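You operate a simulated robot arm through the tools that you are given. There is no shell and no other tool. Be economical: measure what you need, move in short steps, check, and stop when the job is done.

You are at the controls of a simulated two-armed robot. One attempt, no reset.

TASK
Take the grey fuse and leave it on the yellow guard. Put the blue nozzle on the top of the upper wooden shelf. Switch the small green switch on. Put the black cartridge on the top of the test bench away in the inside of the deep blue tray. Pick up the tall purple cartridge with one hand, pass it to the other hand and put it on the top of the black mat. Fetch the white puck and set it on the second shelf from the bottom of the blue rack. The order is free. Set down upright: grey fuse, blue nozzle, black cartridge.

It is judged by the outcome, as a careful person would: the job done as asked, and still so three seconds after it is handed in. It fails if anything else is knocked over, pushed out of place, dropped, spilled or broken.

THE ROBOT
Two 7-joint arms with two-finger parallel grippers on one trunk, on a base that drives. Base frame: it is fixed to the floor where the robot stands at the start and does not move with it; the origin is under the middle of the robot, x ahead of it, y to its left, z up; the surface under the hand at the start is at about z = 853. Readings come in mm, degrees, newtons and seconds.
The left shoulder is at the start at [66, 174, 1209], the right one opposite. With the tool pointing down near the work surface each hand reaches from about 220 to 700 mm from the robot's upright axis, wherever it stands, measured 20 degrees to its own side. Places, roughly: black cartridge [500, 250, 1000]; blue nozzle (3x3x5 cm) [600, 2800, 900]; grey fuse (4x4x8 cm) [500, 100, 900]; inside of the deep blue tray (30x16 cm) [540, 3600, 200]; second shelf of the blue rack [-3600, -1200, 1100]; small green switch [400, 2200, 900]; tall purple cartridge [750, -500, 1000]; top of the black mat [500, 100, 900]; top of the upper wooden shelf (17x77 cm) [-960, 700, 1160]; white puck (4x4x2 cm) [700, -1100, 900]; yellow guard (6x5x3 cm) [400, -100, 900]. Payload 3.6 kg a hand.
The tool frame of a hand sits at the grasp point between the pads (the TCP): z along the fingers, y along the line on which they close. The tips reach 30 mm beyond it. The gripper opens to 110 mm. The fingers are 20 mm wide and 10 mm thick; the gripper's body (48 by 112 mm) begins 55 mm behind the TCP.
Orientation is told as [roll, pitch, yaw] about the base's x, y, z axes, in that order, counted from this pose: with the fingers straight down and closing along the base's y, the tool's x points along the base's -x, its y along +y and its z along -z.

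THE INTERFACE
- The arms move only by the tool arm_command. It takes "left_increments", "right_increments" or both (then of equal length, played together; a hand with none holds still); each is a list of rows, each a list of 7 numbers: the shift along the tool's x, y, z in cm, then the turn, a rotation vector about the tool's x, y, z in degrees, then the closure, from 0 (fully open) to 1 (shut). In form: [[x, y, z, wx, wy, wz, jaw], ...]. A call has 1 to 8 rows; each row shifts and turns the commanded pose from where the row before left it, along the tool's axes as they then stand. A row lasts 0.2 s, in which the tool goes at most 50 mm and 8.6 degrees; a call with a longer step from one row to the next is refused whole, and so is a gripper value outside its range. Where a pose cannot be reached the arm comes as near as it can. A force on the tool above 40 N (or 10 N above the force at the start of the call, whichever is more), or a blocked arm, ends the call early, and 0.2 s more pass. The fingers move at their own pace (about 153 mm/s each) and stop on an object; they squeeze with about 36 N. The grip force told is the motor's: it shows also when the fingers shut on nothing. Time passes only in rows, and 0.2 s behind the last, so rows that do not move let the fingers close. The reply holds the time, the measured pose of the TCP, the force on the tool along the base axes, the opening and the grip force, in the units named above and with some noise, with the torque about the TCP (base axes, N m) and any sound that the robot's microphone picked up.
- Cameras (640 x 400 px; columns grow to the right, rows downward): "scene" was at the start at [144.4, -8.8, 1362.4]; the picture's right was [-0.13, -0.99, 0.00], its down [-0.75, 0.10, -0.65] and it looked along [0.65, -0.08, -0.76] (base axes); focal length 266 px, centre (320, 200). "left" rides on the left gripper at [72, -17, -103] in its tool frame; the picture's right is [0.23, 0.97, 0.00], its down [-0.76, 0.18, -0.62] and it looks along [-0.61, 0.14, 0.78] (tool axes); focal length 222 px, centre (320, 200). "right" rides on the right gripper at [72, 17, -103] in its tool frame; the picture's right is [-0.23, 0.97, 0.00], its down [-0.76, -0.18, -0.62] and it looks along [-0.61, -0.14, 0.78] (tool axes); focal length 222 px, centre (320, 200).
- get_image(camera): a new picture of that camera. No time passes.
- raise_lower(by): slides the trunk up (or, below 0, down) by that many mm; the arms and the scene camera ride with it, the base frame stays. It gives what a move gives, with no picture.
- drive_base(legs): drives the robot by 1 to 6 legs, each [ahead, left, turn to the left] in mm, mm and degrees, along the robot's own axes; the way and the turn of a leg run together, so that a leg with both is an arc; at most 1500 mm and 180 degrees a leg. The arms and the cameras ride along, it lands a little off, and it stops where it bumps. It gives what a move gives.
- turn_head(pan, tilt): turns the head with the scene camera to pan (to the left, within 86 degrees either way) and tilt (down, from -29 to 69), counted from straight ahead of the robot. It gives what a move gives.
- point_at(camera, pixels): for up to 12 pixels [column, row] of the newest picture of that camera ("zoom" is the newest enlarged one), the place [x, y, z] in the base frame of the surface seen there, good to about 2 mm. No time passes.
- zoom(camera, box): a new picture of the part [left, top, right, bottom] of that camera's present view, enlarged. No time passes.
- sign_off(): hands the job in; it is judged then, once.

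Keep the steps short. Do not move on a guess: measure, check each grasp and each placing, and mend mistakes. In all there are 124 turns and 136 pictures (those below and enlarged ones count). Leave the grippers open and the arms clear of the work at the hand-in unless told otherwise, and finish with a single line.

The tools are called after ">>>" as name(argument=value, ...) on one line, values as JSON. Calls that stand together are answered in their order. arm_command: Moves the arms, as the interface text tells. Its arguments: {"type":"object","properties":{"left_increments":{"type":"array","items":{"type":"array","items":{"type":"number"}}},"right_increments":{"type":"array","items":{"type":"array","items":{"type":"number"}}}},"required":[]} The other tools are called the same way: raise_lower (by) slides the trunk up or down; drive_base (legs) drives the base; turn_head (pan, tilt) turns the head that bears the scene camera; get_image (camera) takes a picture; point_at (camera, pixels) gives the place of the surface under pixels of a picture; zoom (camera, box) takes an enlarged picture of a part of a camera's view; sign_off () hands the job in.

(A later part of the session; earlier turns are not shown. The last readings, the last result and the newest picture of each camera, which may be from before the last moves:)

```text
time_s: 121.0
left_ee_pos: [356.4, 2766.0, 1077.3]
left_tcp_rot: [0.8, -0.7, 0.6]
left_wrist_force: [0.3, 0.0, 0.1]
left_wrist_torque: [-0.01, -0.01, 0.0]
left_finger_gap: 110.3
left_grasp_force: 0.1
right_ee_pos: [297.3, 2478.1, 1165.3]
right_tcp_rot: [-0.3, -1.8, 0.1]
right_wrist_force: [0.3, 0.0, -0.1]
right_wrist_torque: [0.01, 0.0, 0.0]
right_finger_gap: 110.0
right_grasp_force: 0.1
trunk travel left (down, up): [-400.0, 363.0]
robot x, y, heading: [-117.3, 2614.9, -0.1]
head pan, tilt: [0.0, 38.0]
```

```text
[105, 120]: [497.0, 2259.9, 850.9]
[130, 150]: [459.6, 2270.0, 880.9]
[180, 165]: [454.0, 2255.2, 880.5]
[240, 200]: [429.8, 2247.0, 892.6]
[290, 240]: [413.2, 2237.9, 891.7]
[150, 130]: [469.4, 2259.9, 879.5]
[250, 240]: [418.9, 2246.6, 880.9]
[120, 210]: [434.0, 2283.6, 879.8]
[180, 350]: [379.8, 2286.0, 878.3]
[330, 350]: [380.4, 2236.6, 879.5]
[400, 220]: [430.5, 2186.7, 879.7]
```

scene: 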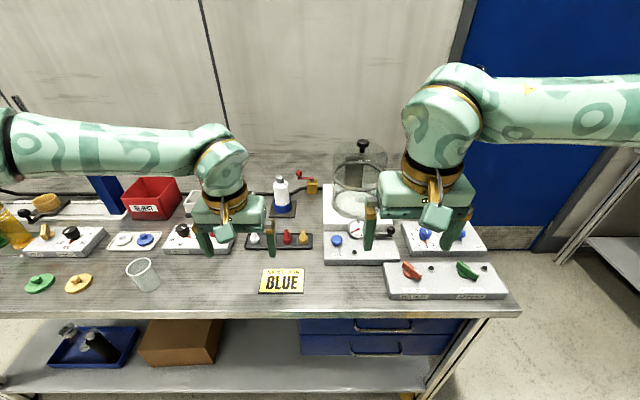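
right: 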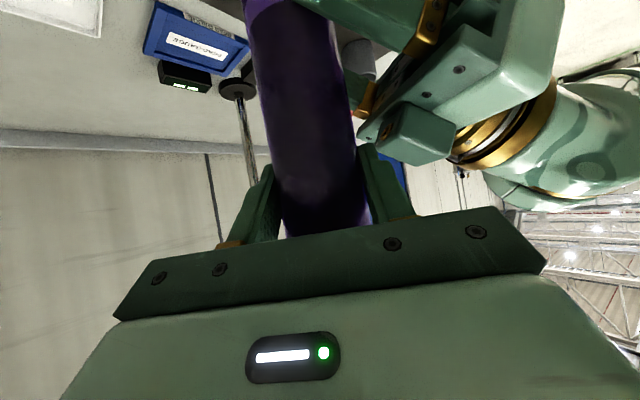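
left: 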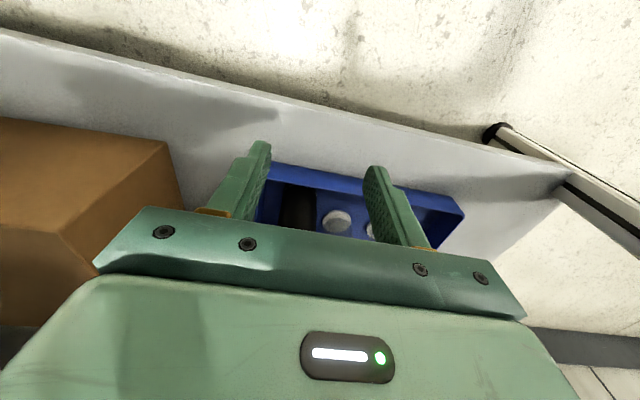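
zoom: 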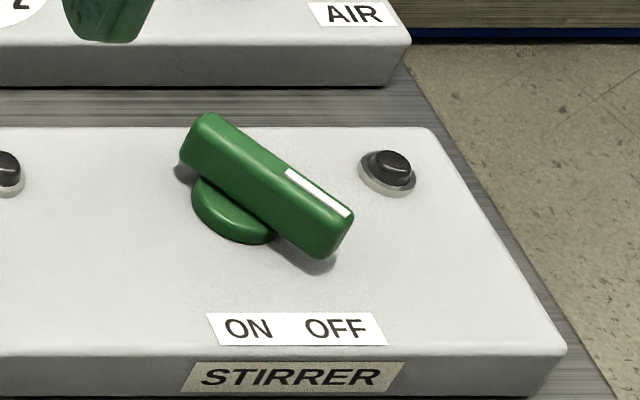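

I drive ahead 95 mm and bring the left hand near above the blue nozzle at about (560,2760).

>>> drive_base(legs=[[95, 0, 0]])

>>> arm_command(left_increments=[[-3.6, -0.2, 2.5, 0, 0, 0, 0.3], [-3.6, -0.2, 2.5, 0, 0, 0, 0.67], [-3, -0.2, 2.5, 0, 0, 0, 0.67], [0, 0, 0, 0, 0, 0, 0.67]])

>>> get_image(camera="left")

```text
time_s: 122.1
left_ee_pos: [453.2, 2766.6, 1077.7]
left_tcp_rot: [0.6, -0.6, 0.6]
left_wrist_force: [-0.3, -0.7, 0.4]
left_wrist_torque: [0.03, 0.03, 0.0]
left_finger_gap: 109.8
left_grasp_force: 0.0
right_ee_pos: [393.5, 2480.0, 1164.7]
right_tcp_rot: [-0.1, -1.8, 0.2]
right_wrist_force: [0.5, -0.4, 0.6]
right_wrist_torque: [-0.01, 0.01, 0.0]
right_finger_gap: 110.1
right_grasp_force: 0.0
trunk travel left (down, up): [-400.0, 363.0]
robot x, y, heading: [-22.7, 2614.1, 0.2]
head pan, tilt: [0.0, 38.0]
```

```text
time_s: 123.1
left_ee_pos: [553.6, 2761.9, 1003.8]
left_tcp_rot: [0.8, -0.7, 0.6]
left_wrist_force: [0.4, 0.3, -0.8]
left_wrist_torque: [0.05, -0.02, 0.01]
left_finger_gap: 36.3
left_grasp_force: 0.1
right_ee_pos: [391.8, 2479.0, 1164.0]
right_tcp_rot: [-0.2, -1.8, 0.2]
right_wrist_force: [-0.5, 0.3, 0.8]
right_wrist_torque: [0.0, -0.01, -0.03]
right_finger_gap: 109.9
right_grasp_force: 0.0
trunk travel left (down, up): [-400.0, 363.0]
robot x, y, heading: [-25.3, 2615.8, -0.2]
head pan, tilt: [0.0, 38.0]
```

```text
45 pictures are left
```

left: 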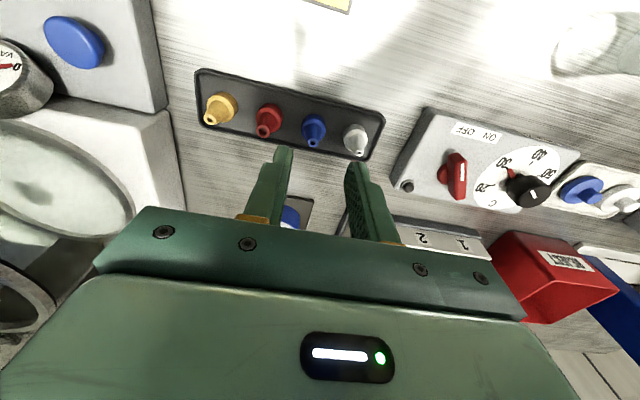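

>>> zoom(camera="left", box=[280, 90, 380, 170])

>>> point_at(camera="left", pixels=[[315, 142], [315, 135], [316, 128], [316, 120], [304, 125], [327, 127], [358, 152], [267, 133], [337, 140], [292, 135]])

```text
5.00 times, centred on (330, 130) of left
```

zoom: 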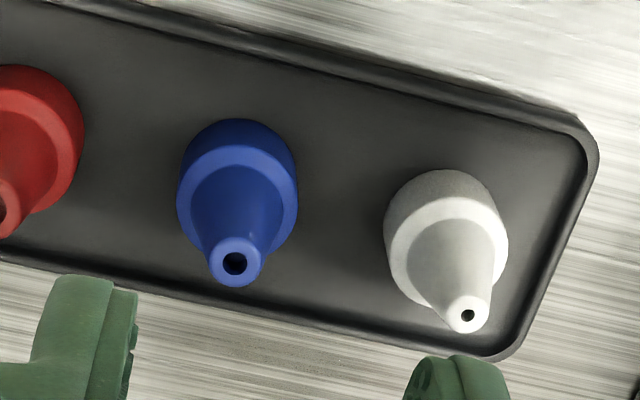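

```text
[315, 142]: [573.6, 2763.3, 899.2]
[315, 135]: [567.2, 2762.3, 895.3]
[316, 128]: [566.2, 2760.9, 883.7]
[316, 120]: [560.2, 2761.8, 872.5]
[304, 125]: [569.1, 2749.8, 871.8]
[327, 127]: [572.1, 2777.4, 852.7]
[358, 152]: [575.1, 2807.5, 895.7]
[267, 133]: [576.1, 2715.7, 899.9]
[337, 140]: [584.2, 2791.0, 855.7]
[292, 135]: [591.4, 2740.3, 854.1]
```

The nozzle's cylindrical base is 28 mm with close neighbours in y, so it's best gripped along x. I try yawing the left hand +90°.

>>> arm_command(left_increments=[[0, 0, 0, 0, 0, -8.3, 0.6], [0, 0, 0, 0, 0, -8.3, 0.6], [0, 0, 0, 0, 0, -8.3, 0.6], [0, 0, 0, 0, 0, -8.3, 0.6], [0, 0, 0, 0, 0, -8.3, 0.6], [0, 0, 0, 0, 0, -8.3, 0.6], [0, 0, 0, 0, 0, -8.3, 0.6], [0, 0, 0, 0, 0, -8.3, 0.6]])

>>> arm_command(left_increments=[[-0.1, 0, 0, 0, 0, -8.3, 0.6], [0, 0, 0, 0, 0, -8.3, 0.6], [0, 0, 0, 0, 0, -7.4, 0.6], [0, 0, 0, 0, 0, 0, 0.6]])

>>> get_image(camera="left")

```text
time_s: 124.9
left_ee_pos: [553.3, 2762.3, 1004.4]
left_tcp_rot: [-0.2, -0.9, 67.1]
left_wrist_force: [0.4, -1.0, -0.3]
left_wrist_torque: [-0.04, 0.06, 0.0]
left_finger_gap: 44.0
left_grasp_force: 0.0
right_ee_pos: [392.2, 2479.8, 1164.8]
right_tcp_rot: [-0.2, -1.8, 0.3]
right_wrist_force: [0.5, 0.1, 0.1]
right_wrist_torque: [-0.01, 0.01, 0.0]
right_finger_gap: 110.1
right_grasp_force: 0.0
trunk travel left (down, up): [-400.0, 363.0]
robot x, y, heading: [-20.4, 2616.0, -0.2]
head pan, tilt: [0.0, 38.0]
```

```text
time_s: 125.9
left_ee_pos: [554.9, 2763.9, 1003.6]
left_tcp_rot: [-0.5, -0.7, 91.2]
left_wrist_force: [0.0, 0.2, 0.6]
left_wrist_torque: [-0.05, -0.02, -0.01]
left_finger_gap: 44.1
left_grasp_force: 0.1
right_ee_pos: [392.1, 2479.8, 1164.0]
right_tcp_rot: [-0.3, -1.8, 0.2]
right_wrist_force: [0.4, -0.1, -0.7]
right_wrist_torque: [-0.02, 0.03, 0.0]
right_finger_gap: 110.1
right_grasp_force: 0.0
trunk travel left (down, up): [-400.0, 363.0]
robot x, y, heading: [-19.8, 2613.7, 0.2]
head pan, tilt: [0.0, 38.0]
```

```text
43 pictures are left
```

left: 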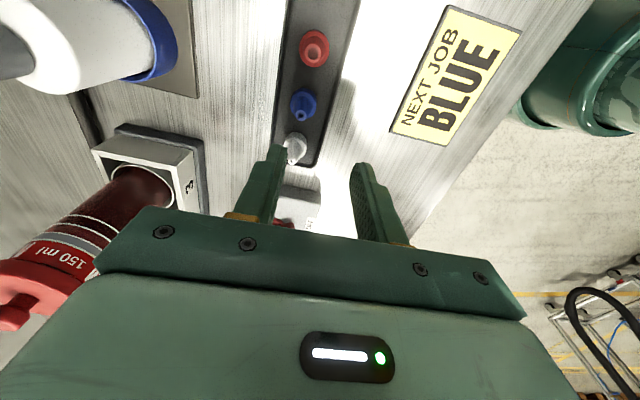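

Yaw works. Behind the nozzles stand a white bottle and a red syringe; I measure them before lowering.

>>> point_at(camera="left", pixels=[[150, 40], [120, 60], [60, 40], [165, 180], [120, 210], [195, 150], [302, 115], [302, 105], [296, 150], [315, 50], [302, 95], [285, 100]])

>>> zoom(camera="scene", box=[160, 150, 360, 300])

```text
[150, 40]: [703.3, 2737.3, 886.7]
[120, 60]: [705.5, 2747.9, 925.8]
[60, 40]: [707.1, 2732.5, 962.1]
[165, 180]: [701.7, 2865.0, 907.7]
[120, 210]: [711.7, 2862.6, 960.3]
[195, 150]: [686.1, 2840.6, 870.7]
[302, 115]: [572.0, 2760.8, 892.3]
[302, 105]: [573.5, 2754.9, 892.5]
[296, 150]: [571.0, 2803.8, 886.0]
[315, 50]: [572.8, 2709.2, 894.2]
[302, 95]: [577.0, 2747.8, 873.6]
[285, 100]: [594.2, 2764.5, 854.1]
```

```text
2.67 times, centred on (260, 225) of scene
```

zoom: 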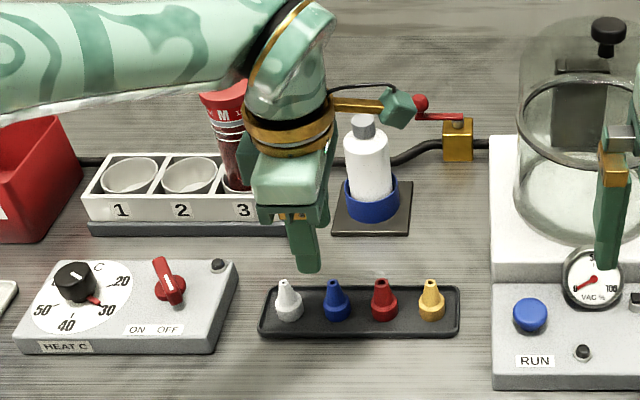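

Bottle stands beyond x 700, clear. I align on (573,2761) and lower to z≈925.

>>> arm_command(left_increments=[[0.3, -1.8, 0, 0, 0, 0, 0.5], [0, 0, 4, 0, 0, 0, 0.5], [0, 0, 3.8, 0, 0, 0, 0.5], [0, 0, 0, 0, 0, 0, 0.5]])

>>> zoom(camera="left", box=[220, 60, 420, 240])

```text
time_s: 126.9
left_ee_pos: [572.7, 2762.5, 925.1]
left_tcp_rot: [-0.6, -0.6, 91.0]
left_wrist_force: [-0.6, -0.5, -0.1]
left_wrist_torque: [0.04, 0.0, 0.01]
left_finger_gap: 55.0
left_grasp_force: 0.1
right_ee_pos: [391.2, 2479.3, 1165.3]
right_tcp_rot: [-0.1, -1.8, 0.2]
right_wrist_force: [0.6, -0.3, 0.5]
right_wrist_torque: [-0.02, 0.01, -0.03]
right_finger_gap: 109.8
right_grasp_force: 0.1
trunk travel left (down, up): [-400.0, 363.0]
robot x, y, heading: [-20.3, 2615.6, -0.2]
head pan, tilt: [0.0, 38.0]
```

```text
2.22 times, centred on (320, 150) of left
```

zoom: 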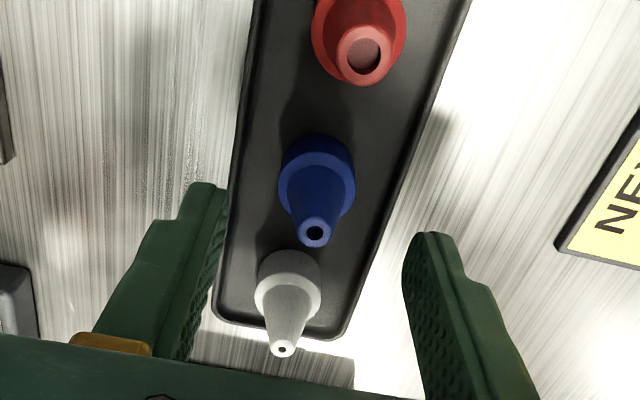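

Aligned. I lower to z≈891 and close.

>>> arm_command(left_increments=[[0, 0, 2, 0, 0, 0, 0.55], [0.1, 0, 1.4, 0, 0, 0, 0.55], [0, 0, 0, 0, 0, 0, 0.8], [0, 0, 0, 0, 0, 0, 1], [0, 0, 0, 0, 0, 0, 1]])

>>> zoom(camera="left", box=[220, 60, 420, 240])

```text
time_s: 128.1
left_ee_pos: [574.3, 2760.7, 889.9]
left_tcp_rot: [-0.7, -0.7, 91.0]
left_wrist_force: [-1.0, 0.2, -0.2]
left_wrist_torque: [0.01, 0.02, 0.01]
left_finger_gap: 23.1
left_grasp_force: 36.1
right_ee_pos: [392.3, 2478.9, 1164.5]
right_tcp_rot: [-0.2, -1.8, 0.1]
right_wrist_force: [-1.1, 0.5, 0.5]
right_wrist_torque: [0.04, 0.02, 0.04]
right_finger_gap: 109.9
right_grasp_force: 0.1
trunk travel left (down, up): [-400.0, 363.0]
robot x, y, heading: [-22.4, 2618.0, 0.2]
head pan, tilt: [0.0, 38.0]
```

```text
2.22 times, centred on (320, 150) of left
```

zoom: 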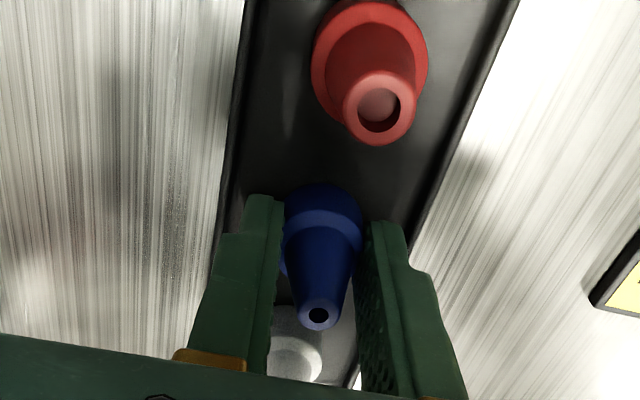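

Closed at 23 mm. I lift 60 mm and check it came along alone.

>>> arm_command(left_increments=[[0, 0, -1.5, 0, 0, 0, 1], [0, 0, -4.5, 0, 0, 0, 1], [0, 0, -4.5, 0, 0, 0, 1], [0, 0, -4.5, 0, 0, 0, 1], [0, 0, 0, 0, 0, 0, 1]])

>>> get_image(camera="left")

```text
time_s: 129.3
left_ee_pos: [574.1, 2758.6, 1038.9]
left_tcp_rot: [-0.5, -0.7, 91.0]
left_wrist_force: [0.4, -1.2, -0.5]
left_wrist_torque: [-0.01, -0.01, 0.02]
left_finger_gap: 23.2
left_grasp_force: 36.2
right_ee_pos: [394.0, 2479.1, 1164.1]
right_tcp_rot: [-0.1, -1.8, 0.2]
right_wrist_force: [0.5, 0.1, -0.7]
right_wrist_torque: [0.03, 0.0, 0.0]
right_finger_gap: 110.2
right_grasp_force: 0.1
trunk travel left (down, up): [-400.0, 363.0]
robot x, y, heading: [-24.4, 2616.4, 0.2]
head pan, tilt: [0.0, 38.0]
```

```text
39 pictures are left
```

left: 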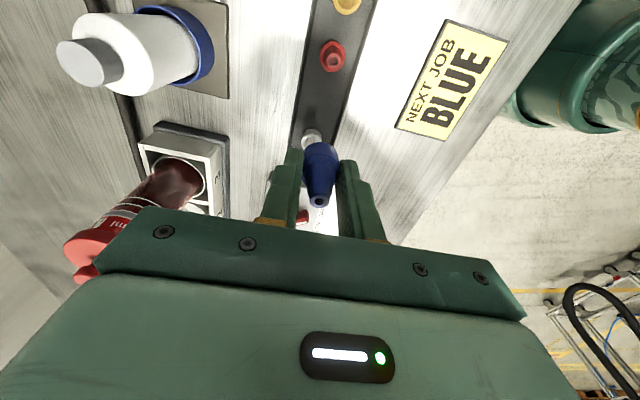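

The blue nozzle is held upright. I pull the left hand back and up, then drive 200 mm right for the switch.

>>> arm_command(left_increments=[[0, 4.4, -1.5, 0, 0, 0, 1], [0, 4.4, -1.5, 0, 0, 0, 1], [0, 4.4, -1.5, 0, 0, 0, 1], [0, 4.4, -1.5, 0, 0, 0, 1]])

>>> drive_base(legs=[[0, -210, 0]])

>>> get_image(camera="right")

```text
time_s: 130.3
left_ee_pos: [396.5, 2756.3, 1098.0]
left_tcp_rot: [-0.7, -0.6, 91.0]
left_wrist_force: [-0.3, -0.8, -0.1]
left_wrist_torque: [-0.01, 0.01, 0.02]
left_finger_gap: 23.1
left_grasp_force: 35.6
right_ee_pos: [391.1, 2479.1, 1165.5]
right_tcp_rot: [-0.3, -1.9, 0.2]
right_wrist_force: [0.8, 0.1, 0.1]
right_wrist_torque: [0.02, -0.02, 0.01]
right_finger_gap: 110.1
right_grasp_force: 0.0
trunk travel left (down, up): [-400.0, 363.0]
robot x, y, heading: [-20.2, 2613.0, -0.1]
head pan, tilt: [0.0, 38.0]
```

```text
time_s: 131.9
left_ee_pos: [397.1, 2547.4, 1099.8]
left_tcp_rot: [-0.6, -0.7, 91.0]
left_wrist_force: [-0.4, 0.1, 0.5]
left_wrist_torque: [0.04, -0.01, 0.0]
left_finger_gap: 23.2
left_grasp_force: 36.3
right_ee_pos: [392.9, 2270.7, 1164.0]
right_tcp_rot: [-0.1, -1.8, 0.3]
right_wrist_force: [0.3, -0.1, 0.3]
right_wrist_torque: [0.02, 0.0, -0.01]
right_finger_gap: 109.8
right_grasp_force: 0.3
trunk travel left (down, up): [-400.0, 363.0]
robot x, y, heading: [-24.2, 2407.8, 0.1]
head pan, tilt: [0.0, 38.0]
```

```text
38 pictures are left
```

right: 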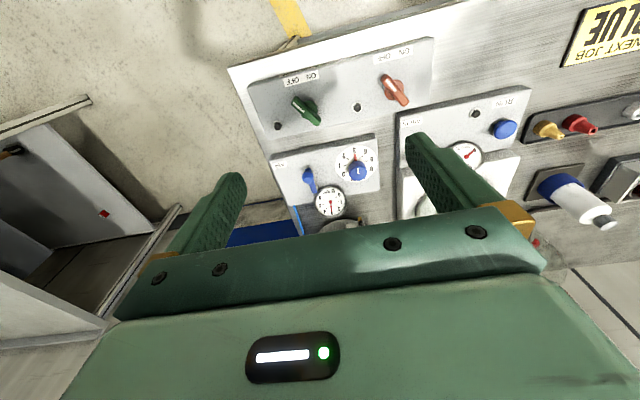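

>>> zoom(camera="right", box=[265, 65, 355, 145])

>>> point_at(camera="zoom", pixels=[[220, 220], [240, 240], [270, 265], [300, 290], [335, 320], [365, 355], [300, 250], [270, 310], [240, 110], [360, 75], [320, 275]])

```text
5.00 times, centred on (310, 105) of right
```

zoom: 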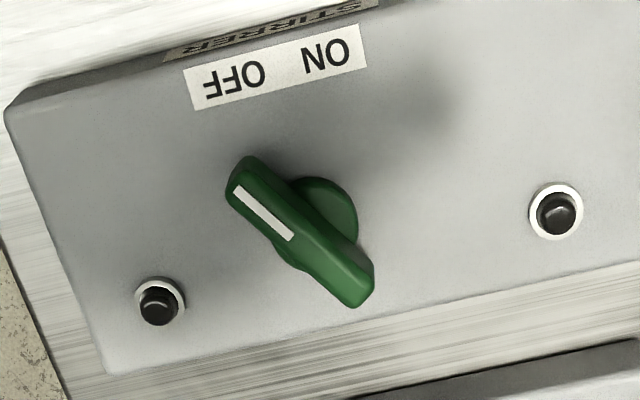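

```text
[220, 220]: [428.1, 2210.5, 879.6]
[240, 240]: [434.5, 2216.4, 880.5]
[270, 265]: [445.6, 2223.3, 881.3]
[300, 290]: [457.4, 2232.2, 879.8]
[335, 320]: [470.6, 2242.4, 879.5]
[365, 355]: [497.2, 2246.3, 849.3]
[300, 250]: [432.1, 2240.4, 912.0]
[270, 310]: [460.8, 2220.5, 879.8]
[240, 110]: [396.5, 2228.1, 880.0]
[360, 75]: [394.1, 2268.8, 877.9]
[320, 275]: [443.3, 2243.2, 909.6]
```

>>> point_at(camera="zoom", pixels=[[248, 182], [258, 195], [285, 222], [298, 238], [330, 268], [350, 290], [310, 222], [280, 240]])

```text
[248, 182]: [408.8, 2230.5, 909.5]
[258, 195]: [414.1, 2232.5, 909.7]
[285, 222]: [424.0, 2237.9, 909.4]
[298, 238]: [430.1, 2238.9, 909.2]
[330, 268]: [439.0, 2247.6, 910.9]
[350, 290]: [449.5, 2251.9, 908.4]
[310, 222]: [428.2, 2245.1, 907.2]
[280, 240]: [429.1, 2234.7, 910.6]
```

The bar runs from the marked end (407,2229) to (451,2253), top z 910, centre ≈(429,2241). I yaw the right hand +28.6° and come down over it.

>>> arm_command(right_increments=[[-3.6, -3.0, 0, 0, 0, 0, 0.3], [0, 0, 4, 0, 0, -7.15, 0.6], [0, 0, 4, 0, 0, -7.15, 0.6], [0, 0, 4, 0, 0, -7.15, 0.6], [0, 0, 4, 0, 0, -7.15, 0.6], [0, 0, 4, 0, 0, 0, 0.6], [0, 0, 1.8, 0, 1.8, 0, 0.6], [0, 0, 0, 0, 0, 0, 0.6]])

>>> get_image(camera="right")

```text
time_s: 133.7
left_ee_pos: [396.8, 2548.3, 1098.7]
left_tcp_rot: [-0.5, -0.8, 91.0]
left_wrist_force: [0.0, -0.6, 0.4]
left_wrist_torque: [-0.01, 0.0, 0.01]
left_finger_gap: 23.2
left_grasp_force: 36.7
right_ee_pos: [436.5, 2239.4, 948.3]
right_tcp_rot: [-0.9, 0.4, 28.8]
right_wrist_force: [0.1, 0.0, -0.4]
right_wrist_torque: [-0.01, 0.0, -0.02]
right_finger_gap: 44.2
right_grasp_force: 0.0
trunk travel left (down, up): [-400.0, 363.0]
robot x, y, heading: [-26.2, 2405.2, -0.1]
head pan, tilt: [0.0, 38.0]
```

```text
36 pictures are left
```

right: 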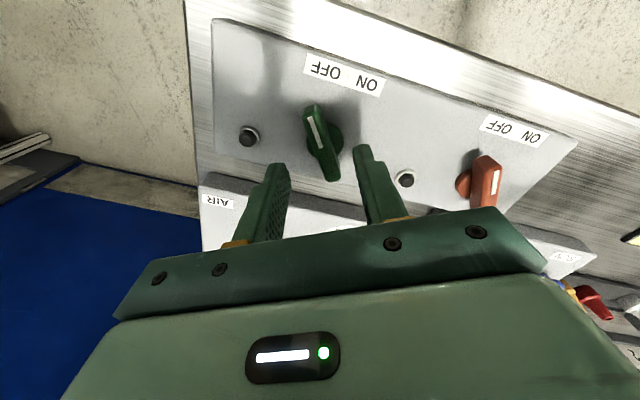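

I shift (−7.5,+1.6) mm to centre, lower to z≈927 and close on the bar.

>>> arm_command(right_increments=[[0.58, 0.5, 0, 0, 0, 0, 0.6], [0, 0, 1.2, 0, 0, 0, 0.6], [0, 0, 0.9, 0, 0, 0, 0.6], [0, 0, 0, 0, 0, 0, 0.8], [0, 0, 0, 0, 0, 0, 1], [0, 0, 0, 0, 0, 0, 1]])

>>> zoom(camera="right", box=[220, 60, 420, 220])

```text
time_s: 135.1
left_ee_pos: [397.5, 2547.3, 1098.4]
left_tcp_rot: [-0.6, -0.8, 91.1]
left_wrist_force: [-0.5, -0.2, 0.4]
left_wrist_torque: [-0.01, 0.03, -0.01]
left_finger_gap: 23.0
left_grasp_force: 36.1
right_ee_pos: [429.9, 2239.3, 927.7]
right_tcp_rot: [-1.0, 0.2, 28.7]
right_wrist_force: [6.2, -13.6, 6.3]
right_wrist_torque: [0.17, 0.05, -0.13]
right_finger_gap: 13.0
right_grasp_force: 45.2
trunk travel left (down, up): [-400.0, 363.0]
robot x, y, heading: [-23.6, 2406.7, -0.1]
head pan, tilt: [0.0, 38.0]
```

```text
2.50 times, centred on (320, 140) of right
```

zoom: 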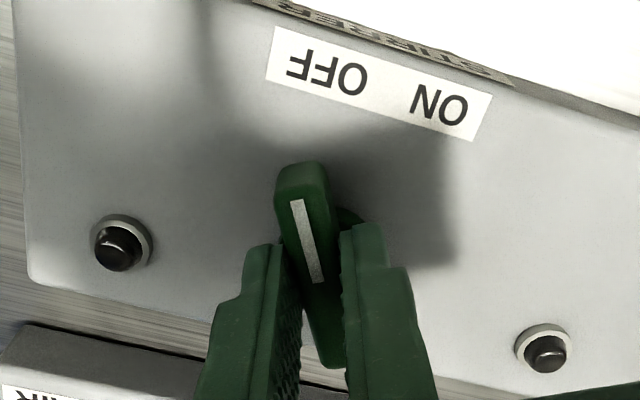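

Gripped (13 mm). I relieve the side load slightly and turn clockwise toward ON in 8° steps.

>>> arm_command(right_increments=[[0, -0.12, 0, 0, 0, 0, 1], [0, 0, 0, 0, 0, 8.0, 1], [0, 0, 0, 0, 0, 8.0, 1], [0, 0, 0, 0, 0, 8.0, 1], [0, 0, 0, 0, 0, 8.0, 1], [0, 0, 0, 0, 0, 0, 1]])

>>> zoom(camera="right", box=[220, 60, 420, 220])

```text
time_s: 136.5
left_ee_pos: [397.4, 2550.2, 1097.1]
left_tcp_rot: [-0.6, -0.6, 91.1]
left_wrist_force: [0.3, 0.5, -0.3]
left_wrist_torque: [0.01, -0.01, 0.01]
left_finger_gap: 23.3
left_grasp_force: 36.3
right_ee_pos: [428.5, 2243.7, 926.5]
right_tcp_rot: [-1.0, -0.2, -3.2]
right_wrist_force: [3.0, 9.8, -3.3]
right_wrist_torque: [0.97, 0.29, 0.02]
right_finger_gap: 12.9
right_grasp_force: 44.8
trunk travel left (down, up): [-400.0, 363.0]
robot x, y, heading: [-23.9, 2405.4, 0.3]
head pan, tilt: [0.0, 38.0]
```

```text
2.50 times, centred on (320, 140) of right
```

zoom: 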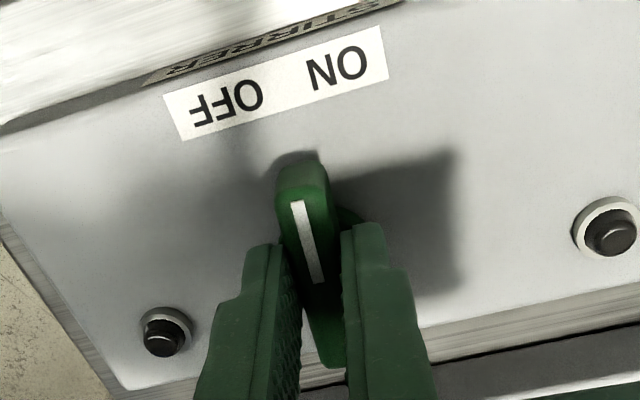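

It turns well (now mid-way). I continue another 28°.

>>> arm_command(right_increments=[[0, 0.1, 0, 0, 0, 7.0, 1], [0, 0, 0, 0, 0, 7.0, 1], [0, 0, 0, 0, 0, 7.0, 1], [0, 0, 0, 0, 0, 7.0, 1], [0, 0, 0, 0, 0, 0, 1]])

>>> zoom(camera="right", box=[220, 60, 420, 220])

```text
time_s: 137.7
left_ee_pos: [399.1, 2552.1, 1097.8]
left_tcp_rot: [-0.6, -0.5, 91.1]
left_wrist_force: [-0.6, -0.3, -0.7]
left_wrist_torque: [-0.02, 0.01, 0.0]
left_finger_gap: 23.2
left_grasp_force: 36.2
right_ee_pos: [428.3, 2246.6, 927.2]
right_tcp_rot: [-0.8, -0.7, -31.0]
right_wrist_force: [3.5, 34.1, -16.2]
right_wrist_torque: [1.74, 0.43, 0.13]
right_finger_gap: 12.7
right_grasp_force: 45.5
trunk travel left (down, up): [-400.0, 363.0]
robot x, y, heading: [-20.8, 2404.2, -0.1]
head pan, tilt: [0.0, 38.0]
```

```text
2.50 times, centred on (320, 140) of right
```

zoom: 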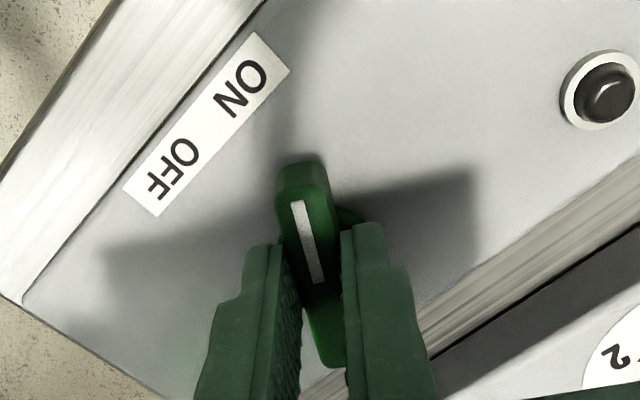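

Turned 60° in all (yaw -31), mark toward ON; the side load rose to 34 N. I relax sideways, open and rise to look.

>>> arm_command(right_increments=[[0, 0.25, 0, 0, 0, 0, 1], [0, 0, 0, 0, 0, 0, 0.8], [0, 0, 0, 0, 0, 0, 0.6], [0, 0, -1, 0, 0, 0, 0.5], [0, 0, -4.5, 0, 0, 0, 0.5], [0, 0, -4.5, 0, 0, 0, 0.5], [0, 0, -4.5, 0, 0, 0, 0.3]])

>>> get_image(camera="right")

>>> zoom(camera="right", box=[250, 40, 430, 170])

```text
time_s: 139.3
left_ee_pos: [395.5, 2548.4, 1098.4]
left_tcp_rot: [-0.6, -0.7, 91.0]
left_wrist_force: [-0.1, 0.4, -0.1]
left_wrist_torque: [0.02, -0.02, 0.0]
left_finger_gap: 23.0
left_grasp_force: 36.0
right_ee_pos: [429.2, 2244.6, 1073.7]
right_tcp_rot: [-0.8, -0.8, -31.2]
right_wrist_force: [-0.6, -0.5, 0.7]
right_wrist_torque: [0.0, -0.05, -0.03]
right_finger_gap: 77.0
right_grasp_force: 0.0
trunk travel left (down, up): [-400.0, 363.0]
robot x, y, heading: [-20.2, 2408.1, 0.1]
head pan, tilt: [0.0, 38.0]
```

```text
32 pictures are left
```

right: 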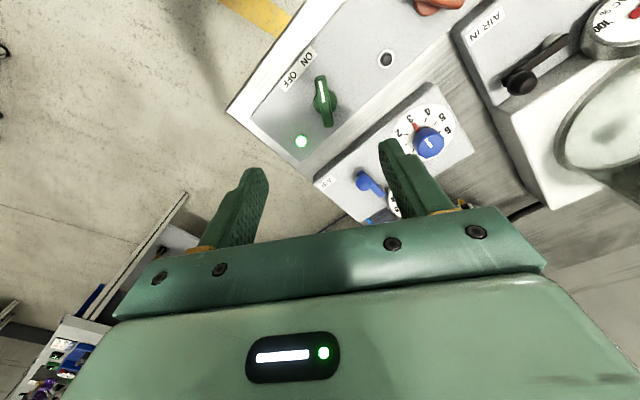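

```text
3.08 times, centred on (340, 105) of right
```

zoom: 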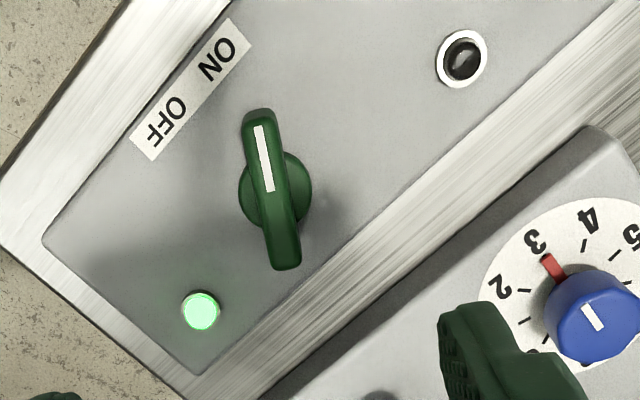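

The green lamp is lit: the stirrer is ON. Now the nozzle: I straighten the right hand, back off, drive to the gap between benches, and turn round to face the wooden shelf.

>>> arm_command(right_increments=[[1.5, 0, -2, 0, 0, -7.8, 0], [1.5, 0, -2, 0, 0, -7.8, 0], [1.5, 0, -2, 0, 0, -7.8, 0], [1.5, 0, -2, 0, 0, -7.8, 0]])

>>> drive_base(legs=[[-160, 0, 0], [0, -900, 0], [0, 0, 179]])

>>> raise_lower(by=230)

>>> turn_head(pan=50, tilt=22)

>>> get_image(camera="scene")

```text
time_s: 140.3
left_ee_pos: [397.1, 2548.3, 1099.4]
left_tcp_rot: [-0.6, -0.7, 91.0]
left_wrist_force: [0.8, -0.1, -0.2]
left_wrist_torque: [0.0, -0.02, 0.01]
left_finger_gap: 22.9
left_grasp_force: 35.7
right_ee_pos: [370.0, 2267.3, 1152.6]
right_tcp_rot: [-1.2, -0.2, 0.2]
right_wrist_force: [-0.5, 0.2, 1.5]
right_wrist_torque: [0.01, 0.0, -0.02]
right_finger_gap: 110.0
right_grasp_force: 0.0
trunk travel left (down, up): [-400.0, 363.0]
robot x, y, heading: [-17.6, 2406.2, -0.1]
head pan, tilt: [0.0, 38.0]
```

```text
time_s: 153.5
left_ee_pos: [-602.8, 1350.5, 1098.3]
left_tcp_rot: [-0.6, -0.7, -87.4]
left_wrist_force: [-0.1, -0.2, 0.4]
left_wrist_torque: [-0.01, -0.03, -0.04]
left_finger_gap: 23.2
left_grasp_force: 36.2
right_ee_pos: [-585.2, 1632.3, 1151.2]
right_tcp_rot: [-1.0, -0.3, -178.5]
right_wrist_force: [0.6, 0.2, 0.7]
right_wrist_torque: [-0.01, 0.0, 0.02]
right_finger_gap: 110.2
right_grasp_force: 0.1
trunk travel left (down, up): [-400.0, 363.0]
robot x, y, heading: [-186.7, 1502.7, -178.3]
head pan, tilt: [0.0, 38.0]
```

```text
time_s: 155.9
left_ee_pos: [-601.8, 1350.1, 1328.6]
left_tcp_rot: [-0.6, -0.7, -87.4]
left_wrist_force: [-0.8, 0.8, -0.7]
left_wrist_torque: [0.02, 0.01, -0.01]
left_finger_gap: 23.1
left_grasp_force: 36.7
right_ee_pos: [-585.8, 1632.6, 1382.5]
right_tcp_rot: [-1.2, -0.1, -178.5]
right_wrist_force: [-0.2, 0.5, 0.3]
right_wrist_torque: [0.0, -0.01, 0.0]
right_finger_gap: 109.9
right_grasp_force: 0.2
trunk travel left (down, up): [-630.0, 133.0]
robot x, y, heading: [-190.3, 1502.3, -178.5]
head pan, tilt: [0.0, 38.0]
```

```text
time_s: 157.1
left_ee_pos: [-602.6, 1350.3, 1328.9]
left_tcp_rot: [-0.5, -0.7, -87.4]
left_wrist_force: [0.1, -0.8, -0.2]
left_wrist_torque: [-0.02, 0.02, 0.0]
left_finger_gap: 23.0
left_grasp_force: 35.8
right_ee_pos: [-583.7, 1632.5, 1381.3]
right_tcp_rot: [-1.0, -0.2, -178.5]
right_wrist_force: [-0.1, 0.2, 0.1]
right_wrist_torque: [0.04, -0.02, 0.02]
right_finger_gap: 110.3
right_grasp_force: 0.1
trunk travel left (down, up): [-630.0, 133.0]
robot x, y, heading: [-185.1, 1505.9, -178.2]
head pan, tilt: [50.0, 22.0]
```

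```text
30 pictures are left
```

scene: 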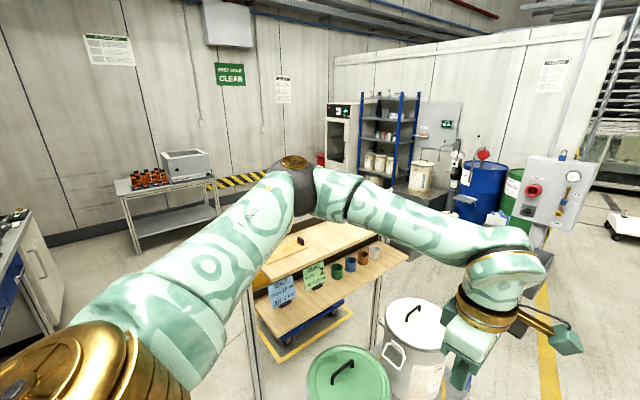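

>>> zoom(camera="scene", box=[230, 180, 430, 340])

>>> point_at(camera="scene", pixels=[[268, 277], [266, 262], [300, 240], [335, 228], [365, 232], [300, 262], [340, 245], [320, 235], [285, 255], [262, 290], [400, 255], [250, 300]])

```text
2.50 times, centred on (330, 260) of scene
```

zoom: 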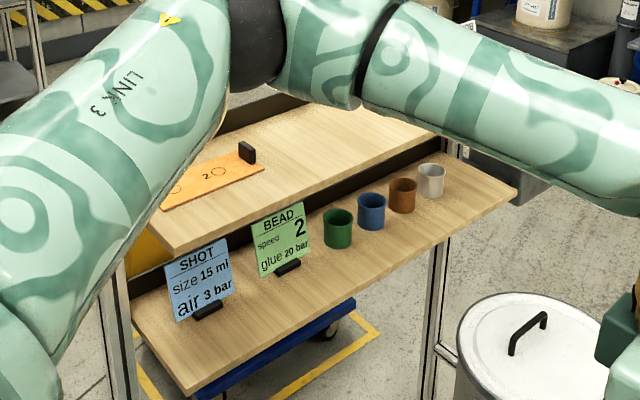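

```text
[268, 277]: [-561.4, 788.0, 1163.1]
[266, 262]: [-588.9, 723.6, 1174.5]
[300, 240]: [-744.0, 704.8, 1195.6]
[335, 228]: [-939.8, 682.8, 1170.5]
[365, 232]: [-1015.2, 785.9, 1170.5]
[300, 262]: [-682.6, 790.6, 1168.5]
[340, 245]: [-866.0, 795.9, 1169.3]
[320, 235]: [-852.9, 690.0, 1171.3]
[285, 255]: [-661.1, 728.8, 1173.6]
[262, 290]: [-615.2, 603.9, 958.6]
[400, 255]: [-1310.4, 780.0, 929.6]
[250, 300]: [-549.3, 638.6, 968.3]
```

The upper shelf top is z≈1170, x −565…−1340, y 625–795; an orange strip lies at x −590…−750. Free spot: about (−810,720). I drive left 640 mm alongside its end.

>>> drive_base(legs=[[40, 635, -1.8]])

>>> turn_head(pan=12, tilt=35)

>>> get_image(camera="scene")

```text
time_s: 160.6
left_ee_pos: [-634.0, 730.0, 1327.2]
left_tcp_rot: [-0.6, -0.7, -88.5]
left_wrist_force: [-0.1, -0.1, -1.1]
left_wrist_torque: [0.0, 0.01, 0.05]
left_finger_gap: 23.2
left_grasp_force: 36.0
right_ee_pos: [-610.9, 1010.6, 1381.0]
right_tcp_rot: [-0.9, -0.2, -179.5]
right_wrist_force: [0.4, -0.4, -0.1]
right_wrist_torque: [-0.04, 0.0, -0.02]
right_finger_gap: 109.8
right_grasp_force: 0.1
trunk travel left (down, up): [-630.0, 133.0]
robot x, y, heading: [-217.4, 876.7, -179.2]
head pan, tilt: [50.0, 22.0]
```

```text
time_s: 161.7
left_ee_pos: [-633.7, 729.9, 1330.0]
left_tcp_rot: [-0.6, -0.7, -88.6]
left_wrist_force: [-0.7, -0.3, 0.3]
left_wrist_torque: [0.01, 0.02, 0.01]
left_finger_gap: 23.1
left_grasp_force: 35.5
right_ee_pos: [-610.8, 1010.5, 1381.2]
right_tcp_rot: [-1.0, -0.2, -179.4]
right_wrist_force: [-0.7, 0.1, -0.3]
right_wrist_torque: [0.0, 0.0, -0.02]
right_finger_gap: 110.1
right_grasp_force: 0.0
trunk travel left (down, up): [-630.0, 133.0]
robot x, y, heading: [-212.9, 877.7, -179.8]
head pan, tilt: [12.0, 35.0]
```

```text
28 pictures are left
```

scene: 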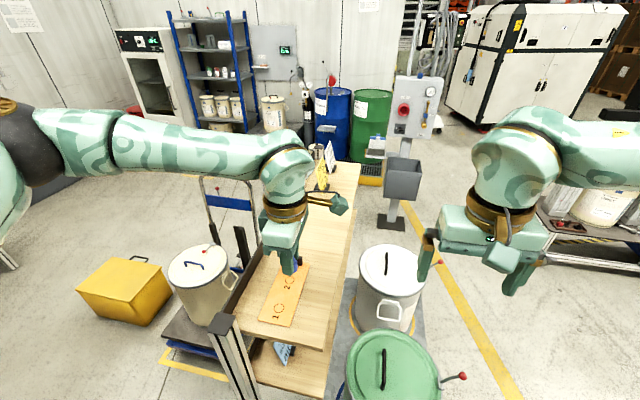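

The space beyond the orange strip is free. I extend the left hand to about (−810,720) and come down partway.

>>> arm_command(left_increments=[[-0.25, -4.4, 0, 0, 0, 0, 1], [-0.25, -4.4, 0, 0, 0, 0, 1], [-0.25, -4.4, 0, 0, 0, 0, 1], [-0.25, -4.4, 0, 0, 0, 0, 1], [0, 0, 4, 0, 0, 0, 1], [0, 0, 4, 0, 0, 0, 1], [0, 0, 0, 0, 0, 0, 1]])

>>> get_image(camera="left")

```text
time_s: 163.3
left_ee_pos: [-810.5, 714.1, 1251.7]
left_tcp_rot: [-0.6, -0.7, -88.4]
left_wrist_force: [0.4, -0.1, -0.5]
left_wrist_torque: [0.01, -0.03, 0.02]
left_finger_gap: 23.2
left_grasp_force: 35.8
right_ee_pos: [-611.5, 1010.3, 1381.3]
right_tcp_rot: [-1.1, -0.2, -179.4]
right_wrist_force: [0.8, -0.4, 0.3]
right_wrist_torque: [-0.03, 0.01, -0.01]
right_finger_gap: 110.0
right_grasp_force: 0.2
trunk travel left (down, up): [-630.0, 133.0]
robot x, y, heading: [-214.4, 875.7, -179.6]
head pan, tilt: [12.0, 35.0]
```

```text
27 pictures are left
```

left: 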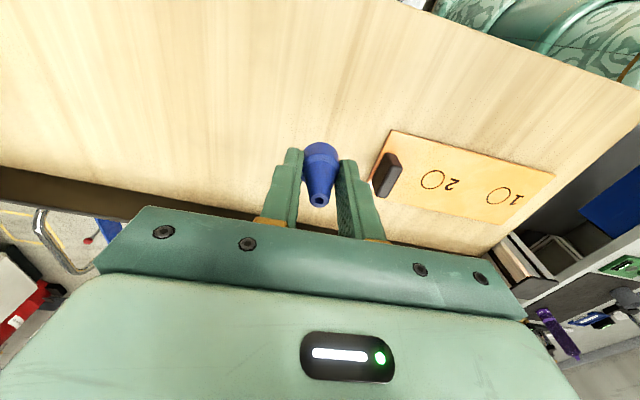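

>>> point_at(camera="left", pixels=[[387, 165], [380, 185], [375, 190], [320, 120], [280, 130], [360, 120], [250, 200], [318, 200]])

>>> arm_command(left_increments=[[0, -2.0, 2.0, 0, 0, 0, 1], [0, 0, 1.6, 0, 0, 0, 1], [0, 0, 0.5, 0, 0, 0, 1], [0, 0, 0, 0, 0, 0, 1]])

```text
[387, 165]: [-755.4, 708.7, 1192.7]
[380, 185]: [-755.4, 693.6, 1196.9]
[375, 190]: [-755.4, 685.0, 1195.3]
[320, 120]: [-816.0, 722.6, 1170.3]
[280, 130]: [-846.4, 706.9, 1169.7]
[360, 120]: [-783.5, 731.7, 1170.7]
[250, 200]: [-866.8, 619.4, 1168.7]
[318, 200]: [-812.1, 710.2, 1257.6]
```

```text
time_s: 164.3
left_ee_pos: [-823.7, 714.4, 1212.8]
left_tcp_rot: [-0.6, -0.6, -88.5]
left_wrist_force: [-0.3, 0.5, -0.1]
left_wrist_torque: [0.0, 0.01, 0.0]
left_finger_gap: 23.3
left_grasp_force: 36.0
left hand out of reach, approached as far as the arm can: row 1
right_ee_pos: [-612.0, 1011.7, 1381.6]
right_tcp_rot: [-0.9, -0.3, -179.5]
right_wrist_force: [-0.8, -0.4, -0.6]
right_wrist_torque: [0.0, -0.02, 0.01]
right_finger_gap: 110.1
right_grasp_force: 0.1
trunk travel left (down, up): [-630.0, 133.0]
robot x, y, heading: [-216.1, 874.1, -179.6]
head pan, tilt: [12.0, 35.0]
```

Knob is at x −755, clear. I lower by small steps until contact.

>>> arm_command(left_increments=[[0, 0, 0.2, 0, 0, 0, 1], [0, 0, 0.2, 0, 0, 0, 1], [0, 0, 0.15, 0, 0, 0, 1], [0, 0, 0, 0, 0, 0, 1]])

>>> zoom(camera="left", box=[260, 100, 380, 230])

```text
time_s: 165.3
left_ee_pos: [-824.0, 714.0, 1210.0]
left_tcp_rot: [-0.6, -0.6, -88.5]
left_wrist_force: [0.3, -0.7, 0.9]
left_wrist_torque: [0.0, 0.02, 0.0]
left_finger_gap: 23.0
left_grasp_force: 35.9
left hand out of reach, approached as far as the arm can: row 1
right_ee_pos: [-611.7, 1010.1, 1381.3]
right_tcp_rot: [-1.0, -0.3, -179.5]
right_wrist_force: [-0.4, 0.0, 0.8]
right_wrist_torque: [0.0, 0.01, 0.01]
right_finger_gap: 110.2
right_grasp_force: 0.0
trunk travel left (down, up): [-630.0, 133.0]
robot x, y, heading: [-215.0, 876.6, -179.6]
head pan, tilt: [12.0, 35.0]
```

```text
3.08 times, centred on (320, 165) of left
```

zoom: 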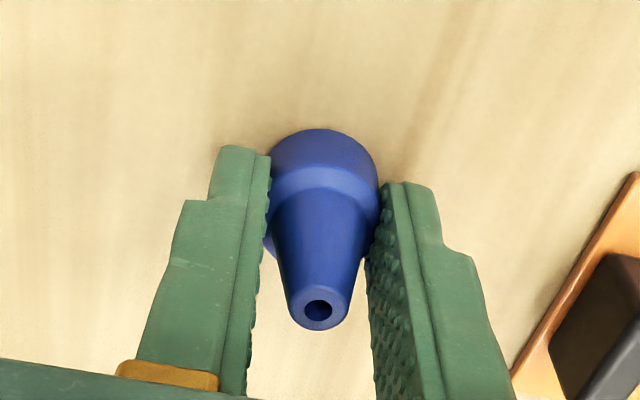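

Almost there. I pull 6 mm nearer to stay in reach and lower further.

>>> arm_command(left_increments=[[0, 0.6, 0, 0, 0, 0, 1], [0, 0, 0.15, 0, 0, 0, 1], [0, 0, 0.15, 0, 0, 0, 1], [0, 0, 0.1, 0, 0, 0, 1], [0, 0, 0, 0, 0, 0, 1]])

```text
time_s: 166.5
left_ee_pos: [-820.3, 713.0, 1206.4]
left_tcp_rot: [-0.9, -0.6, -88.4]
left_wrist_force: [-3.3, 1.2, 20.9]
left_wrist_torque: [0.0, -0.01, -0.01]
left_finger_gap: 23.3
left_grasp_force: 36.2
left hand out of reach, approached as far as the arm can: row 1
right_ee_pos: [-609.3, 1010.6, 1381.8]
right_tcp_rot: [-1.0, -0.3, -179.6]
right_wrist_force: [0.3, 0.1, 0.1]
right_wrist_torque: [0.03, -0.05, -0.01]
right_finger_gap: 109.9
right_grasp_force: 0.1
trunk travel left (down, up): [-630.0, 133.0]
robot x, y, heading: [-213.2, 875.0, -179.7]
head pan, tilt: [12.0, 35.0]
```

Contact (21 N). I relieve 1.5 mm, open gently, and rise.

>>> arm_command(left_increments=[[0, 0, -0.15, 0, 0, 0, 1], [0, 0, 0, 0, 0, 0, 0.7], [0, 0, 0, 0, 0, 0, 0.6], [0, 0, -2, 0, 0, 0, 0.6], [0, 0, -4, 0, 0, 0, 0.6], [0, 0, -4, 0, 0, 0, 0.6]])

>>> get_image(camera="left")

```text
time_s: 167.9
left_ee_pos: [-831.6, 717.8, 1304.9]
left_tcp_rot: [-0.5, -0.7, -88.5]
left_wrist_force: [0.7, -0.4, 1.0]
left_wrist_torque: [0.06, 0.01, 0.02]
left_finger_gap: 44.1
left_grasp_force: 0.1
left hand out of reach, approached as far as the arm can: row 4, 5
right_ee_pos: [-610.9, 1011.1, 1381.5]
right_tcp_rot: [-1.0, -0.3, -179.6]
right_wrist_force: [0.2, 0.5, -0.4]
right_wrist_torque: [-0.01, 0.01, 0.01]
right_finger_gap: 109.9
right_grasp_force: 0.0
trunk travel left (down, up): [-630.0, 133.0]
robot x, y, heading: [-214.5, 873.5, -179.6]
head pan, tilt: [12.0, 35.0]
```

```text
25 pictures are left
```

left: 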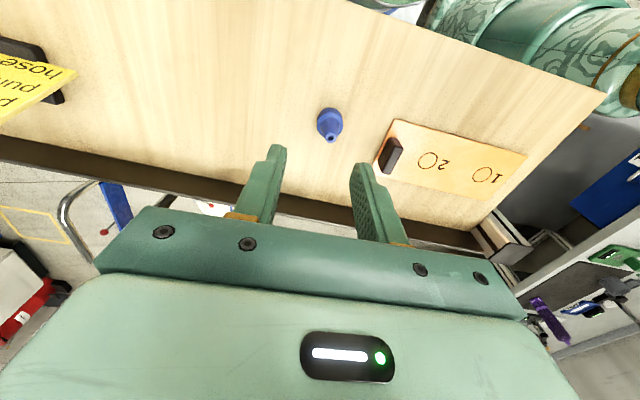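

The nozzle stands on the shelf. Next the white puck: I pull the left hand in, turn round and drive toward the right part of the first bench.

>>> arm_command(left_increments=[[0, 4.5, 0, 0, 0, 0, 0], [0, 4.5, 0, 0, 0, 0, 0], [0, 4.5, 0, 0, 0, 0, 0], [0, 4.5, 0, 0, 0, 0, 0], [0, 4.5, 0, 0, 0, 0, 0]])

>>> drive_base(legs=[[0, 0, -179.8], [0, -1200, 0]])

>>> raise_lower(by=-180)

>>> turn_head(pan=-45, tilt=32)

>>> get_image(camera="scene")

```text
time_s: 169.1
left_ee_pos: [-829.6, 730.3, 1301.5]
left_tcp_rot: [-0.6, -0.7, -88.4]
left_wrist_force: [0.2, 0.1, 0.7]
left_wrist_torque: [-0.02, 0.03, -0.01]
left_finger_gap: 109.9
left_grasp_force: 0.1
left hand out of reach, approached as far as the arm can: row 1, 2, 3, 4, 5
right_ee_pos: [-611.9, 1010.8, 1380.9]
right_tcp_rot: [-1.0, -0.2, -179.5]
right_wrist_force: [0.4, 0.4, -0.3]
right_wrist_torque: [0.01, -0.02, 0.0]
right_finger_gap: 109.9
right_grasp_force: 0.1
trunk travel left (down, up): [-630.0, 133.0]
robot x, y, heading: [-214.8, 876.7, -179.5]
head pan, tilt: [12.0, 35.0]
```

```text
time_s: 182.3
left_ee_pos: [473.3, -126.3, 1299.5]
left_tcp_rot: [-0.6, -0.8, 94.8]
left_wrist_force: [-0.5, -0.6, 0.3]
left_wrist_torque: [0.0, 0.03, -0.05]
left_finger_gap: 110.0
left_grasp_force: 0.0
right_ee_pos: [270.1, -420.6, 1380.4]
right_tcp_rot: [-1.1, -0.2, 3.7]
right_wrist_force: [0.4, 0.1, -0.3]
right_wrist_torque: [-0.02, 0.0, 0.0]
right_finger_gap: 110.1
right_grasp_force: 0.0
trunk travel left (down, up): [-630.0, 133.0]
robot x, y, heading: [-133.9, -307.8, 3.9]
head pan, tilt: [12.0, 35.0]
```

```text
time_s: 184.3
left_ee_pos: [478.9, -128.3, 1099.4]
left_tcp_rot: [1.7, -0.8, 94.7]
left_wrist_force: [0.0, 0.9, 0.1]
left_wrist_torque: [0.03, -0.01, -0.03]
left_finger_gap: 110.2
left_grasp_force: 0.1
right_ee_pos: [269.6, -420.0, 1201.4]
right_tcp_rot: [-1.0, -0.3, 3.7]
right_wrist_force: [-0.5, 0.7, -0.5]
right_wrist_torque: [0.0, 0.0, 0.05]
right_finger_gap: 110.2
right_grasp_force: 0.0
trunk travel left (down, up): [-450.0, 313.0]
robot x, y, heading: [-126.0, -309.6, 3.7]
head pan, tilt: [12.0, 35.0]
```

```text
time_s: 185.5
left_ee_pos: [478.6, -127.5, 1098.6]
left_tcp_rot: [1.8, -0.8, 94.7]
left_wrist_force: [0.4, 0.1, 0.2]
left_wrist_torque: [-0.01, -0.02, 0.01]
left_finger_gap: 109.9
left_grasp_force: 0.1
right_ee_pos: [270.5, -419.9, 1202.0]
right_tcp_rot: [-1.0, -0.2, 3.7]
right_wrist_force: [-0.2, -0.1, 0.4]
right_wrist_torque: [0.03, 0.01, -0.02]
right_finger_gap: 110.2
right_grasp_force: 0.0
trunk travel left (down, up): [-450.0, 313.0]
robot x, y, heading: [-132.2, -302.9, 3.9]
head pan, tilt: [-45.0, 32.0]
```

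```text
24 pictures are left
```

scene: 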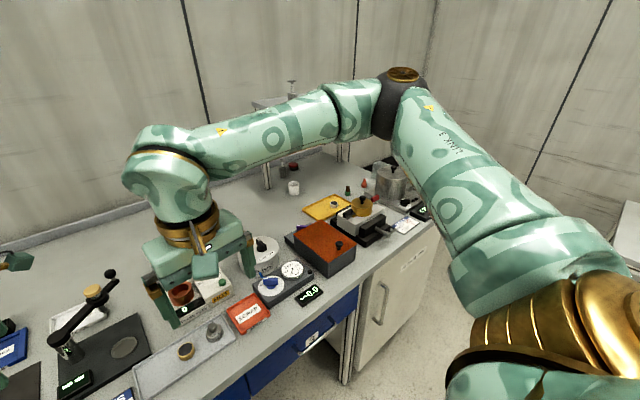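

The left hand stayed extended but is clear at z 1099. I zoom in on the right part of the bench to find the white puck.

>>> zoom(camera="scene", box=[265, 145, 445, 265])

>>> point_at(camera="zoom", pixels=[[245, 200], [240, 215], [175, 225], [255, 260], [290, 185], [100, 140], [210, 215], [330, 200], [130, 320]])

```text
3.33 times, centred on (355, 205) of scene
```

zoom: 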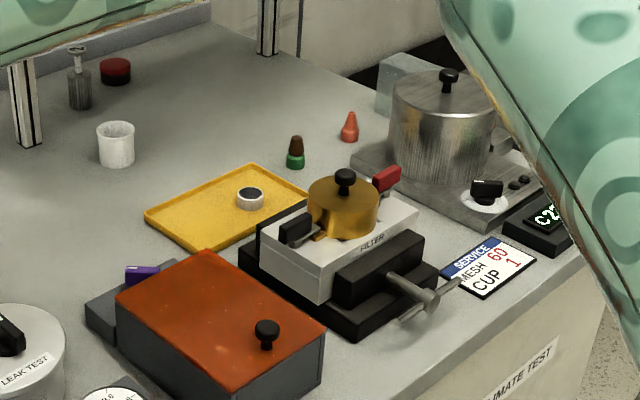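

```text
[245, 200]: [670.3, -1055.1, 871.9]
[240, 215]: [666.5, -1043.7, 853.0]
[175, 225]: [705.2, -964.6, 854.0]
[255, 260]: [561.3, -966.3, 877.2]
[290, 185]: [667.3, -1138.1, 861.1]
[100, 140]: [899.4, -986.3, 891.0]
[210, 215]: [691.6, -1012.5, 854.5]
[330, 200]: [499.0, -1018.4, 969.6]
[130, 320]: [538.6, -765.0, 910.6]
```

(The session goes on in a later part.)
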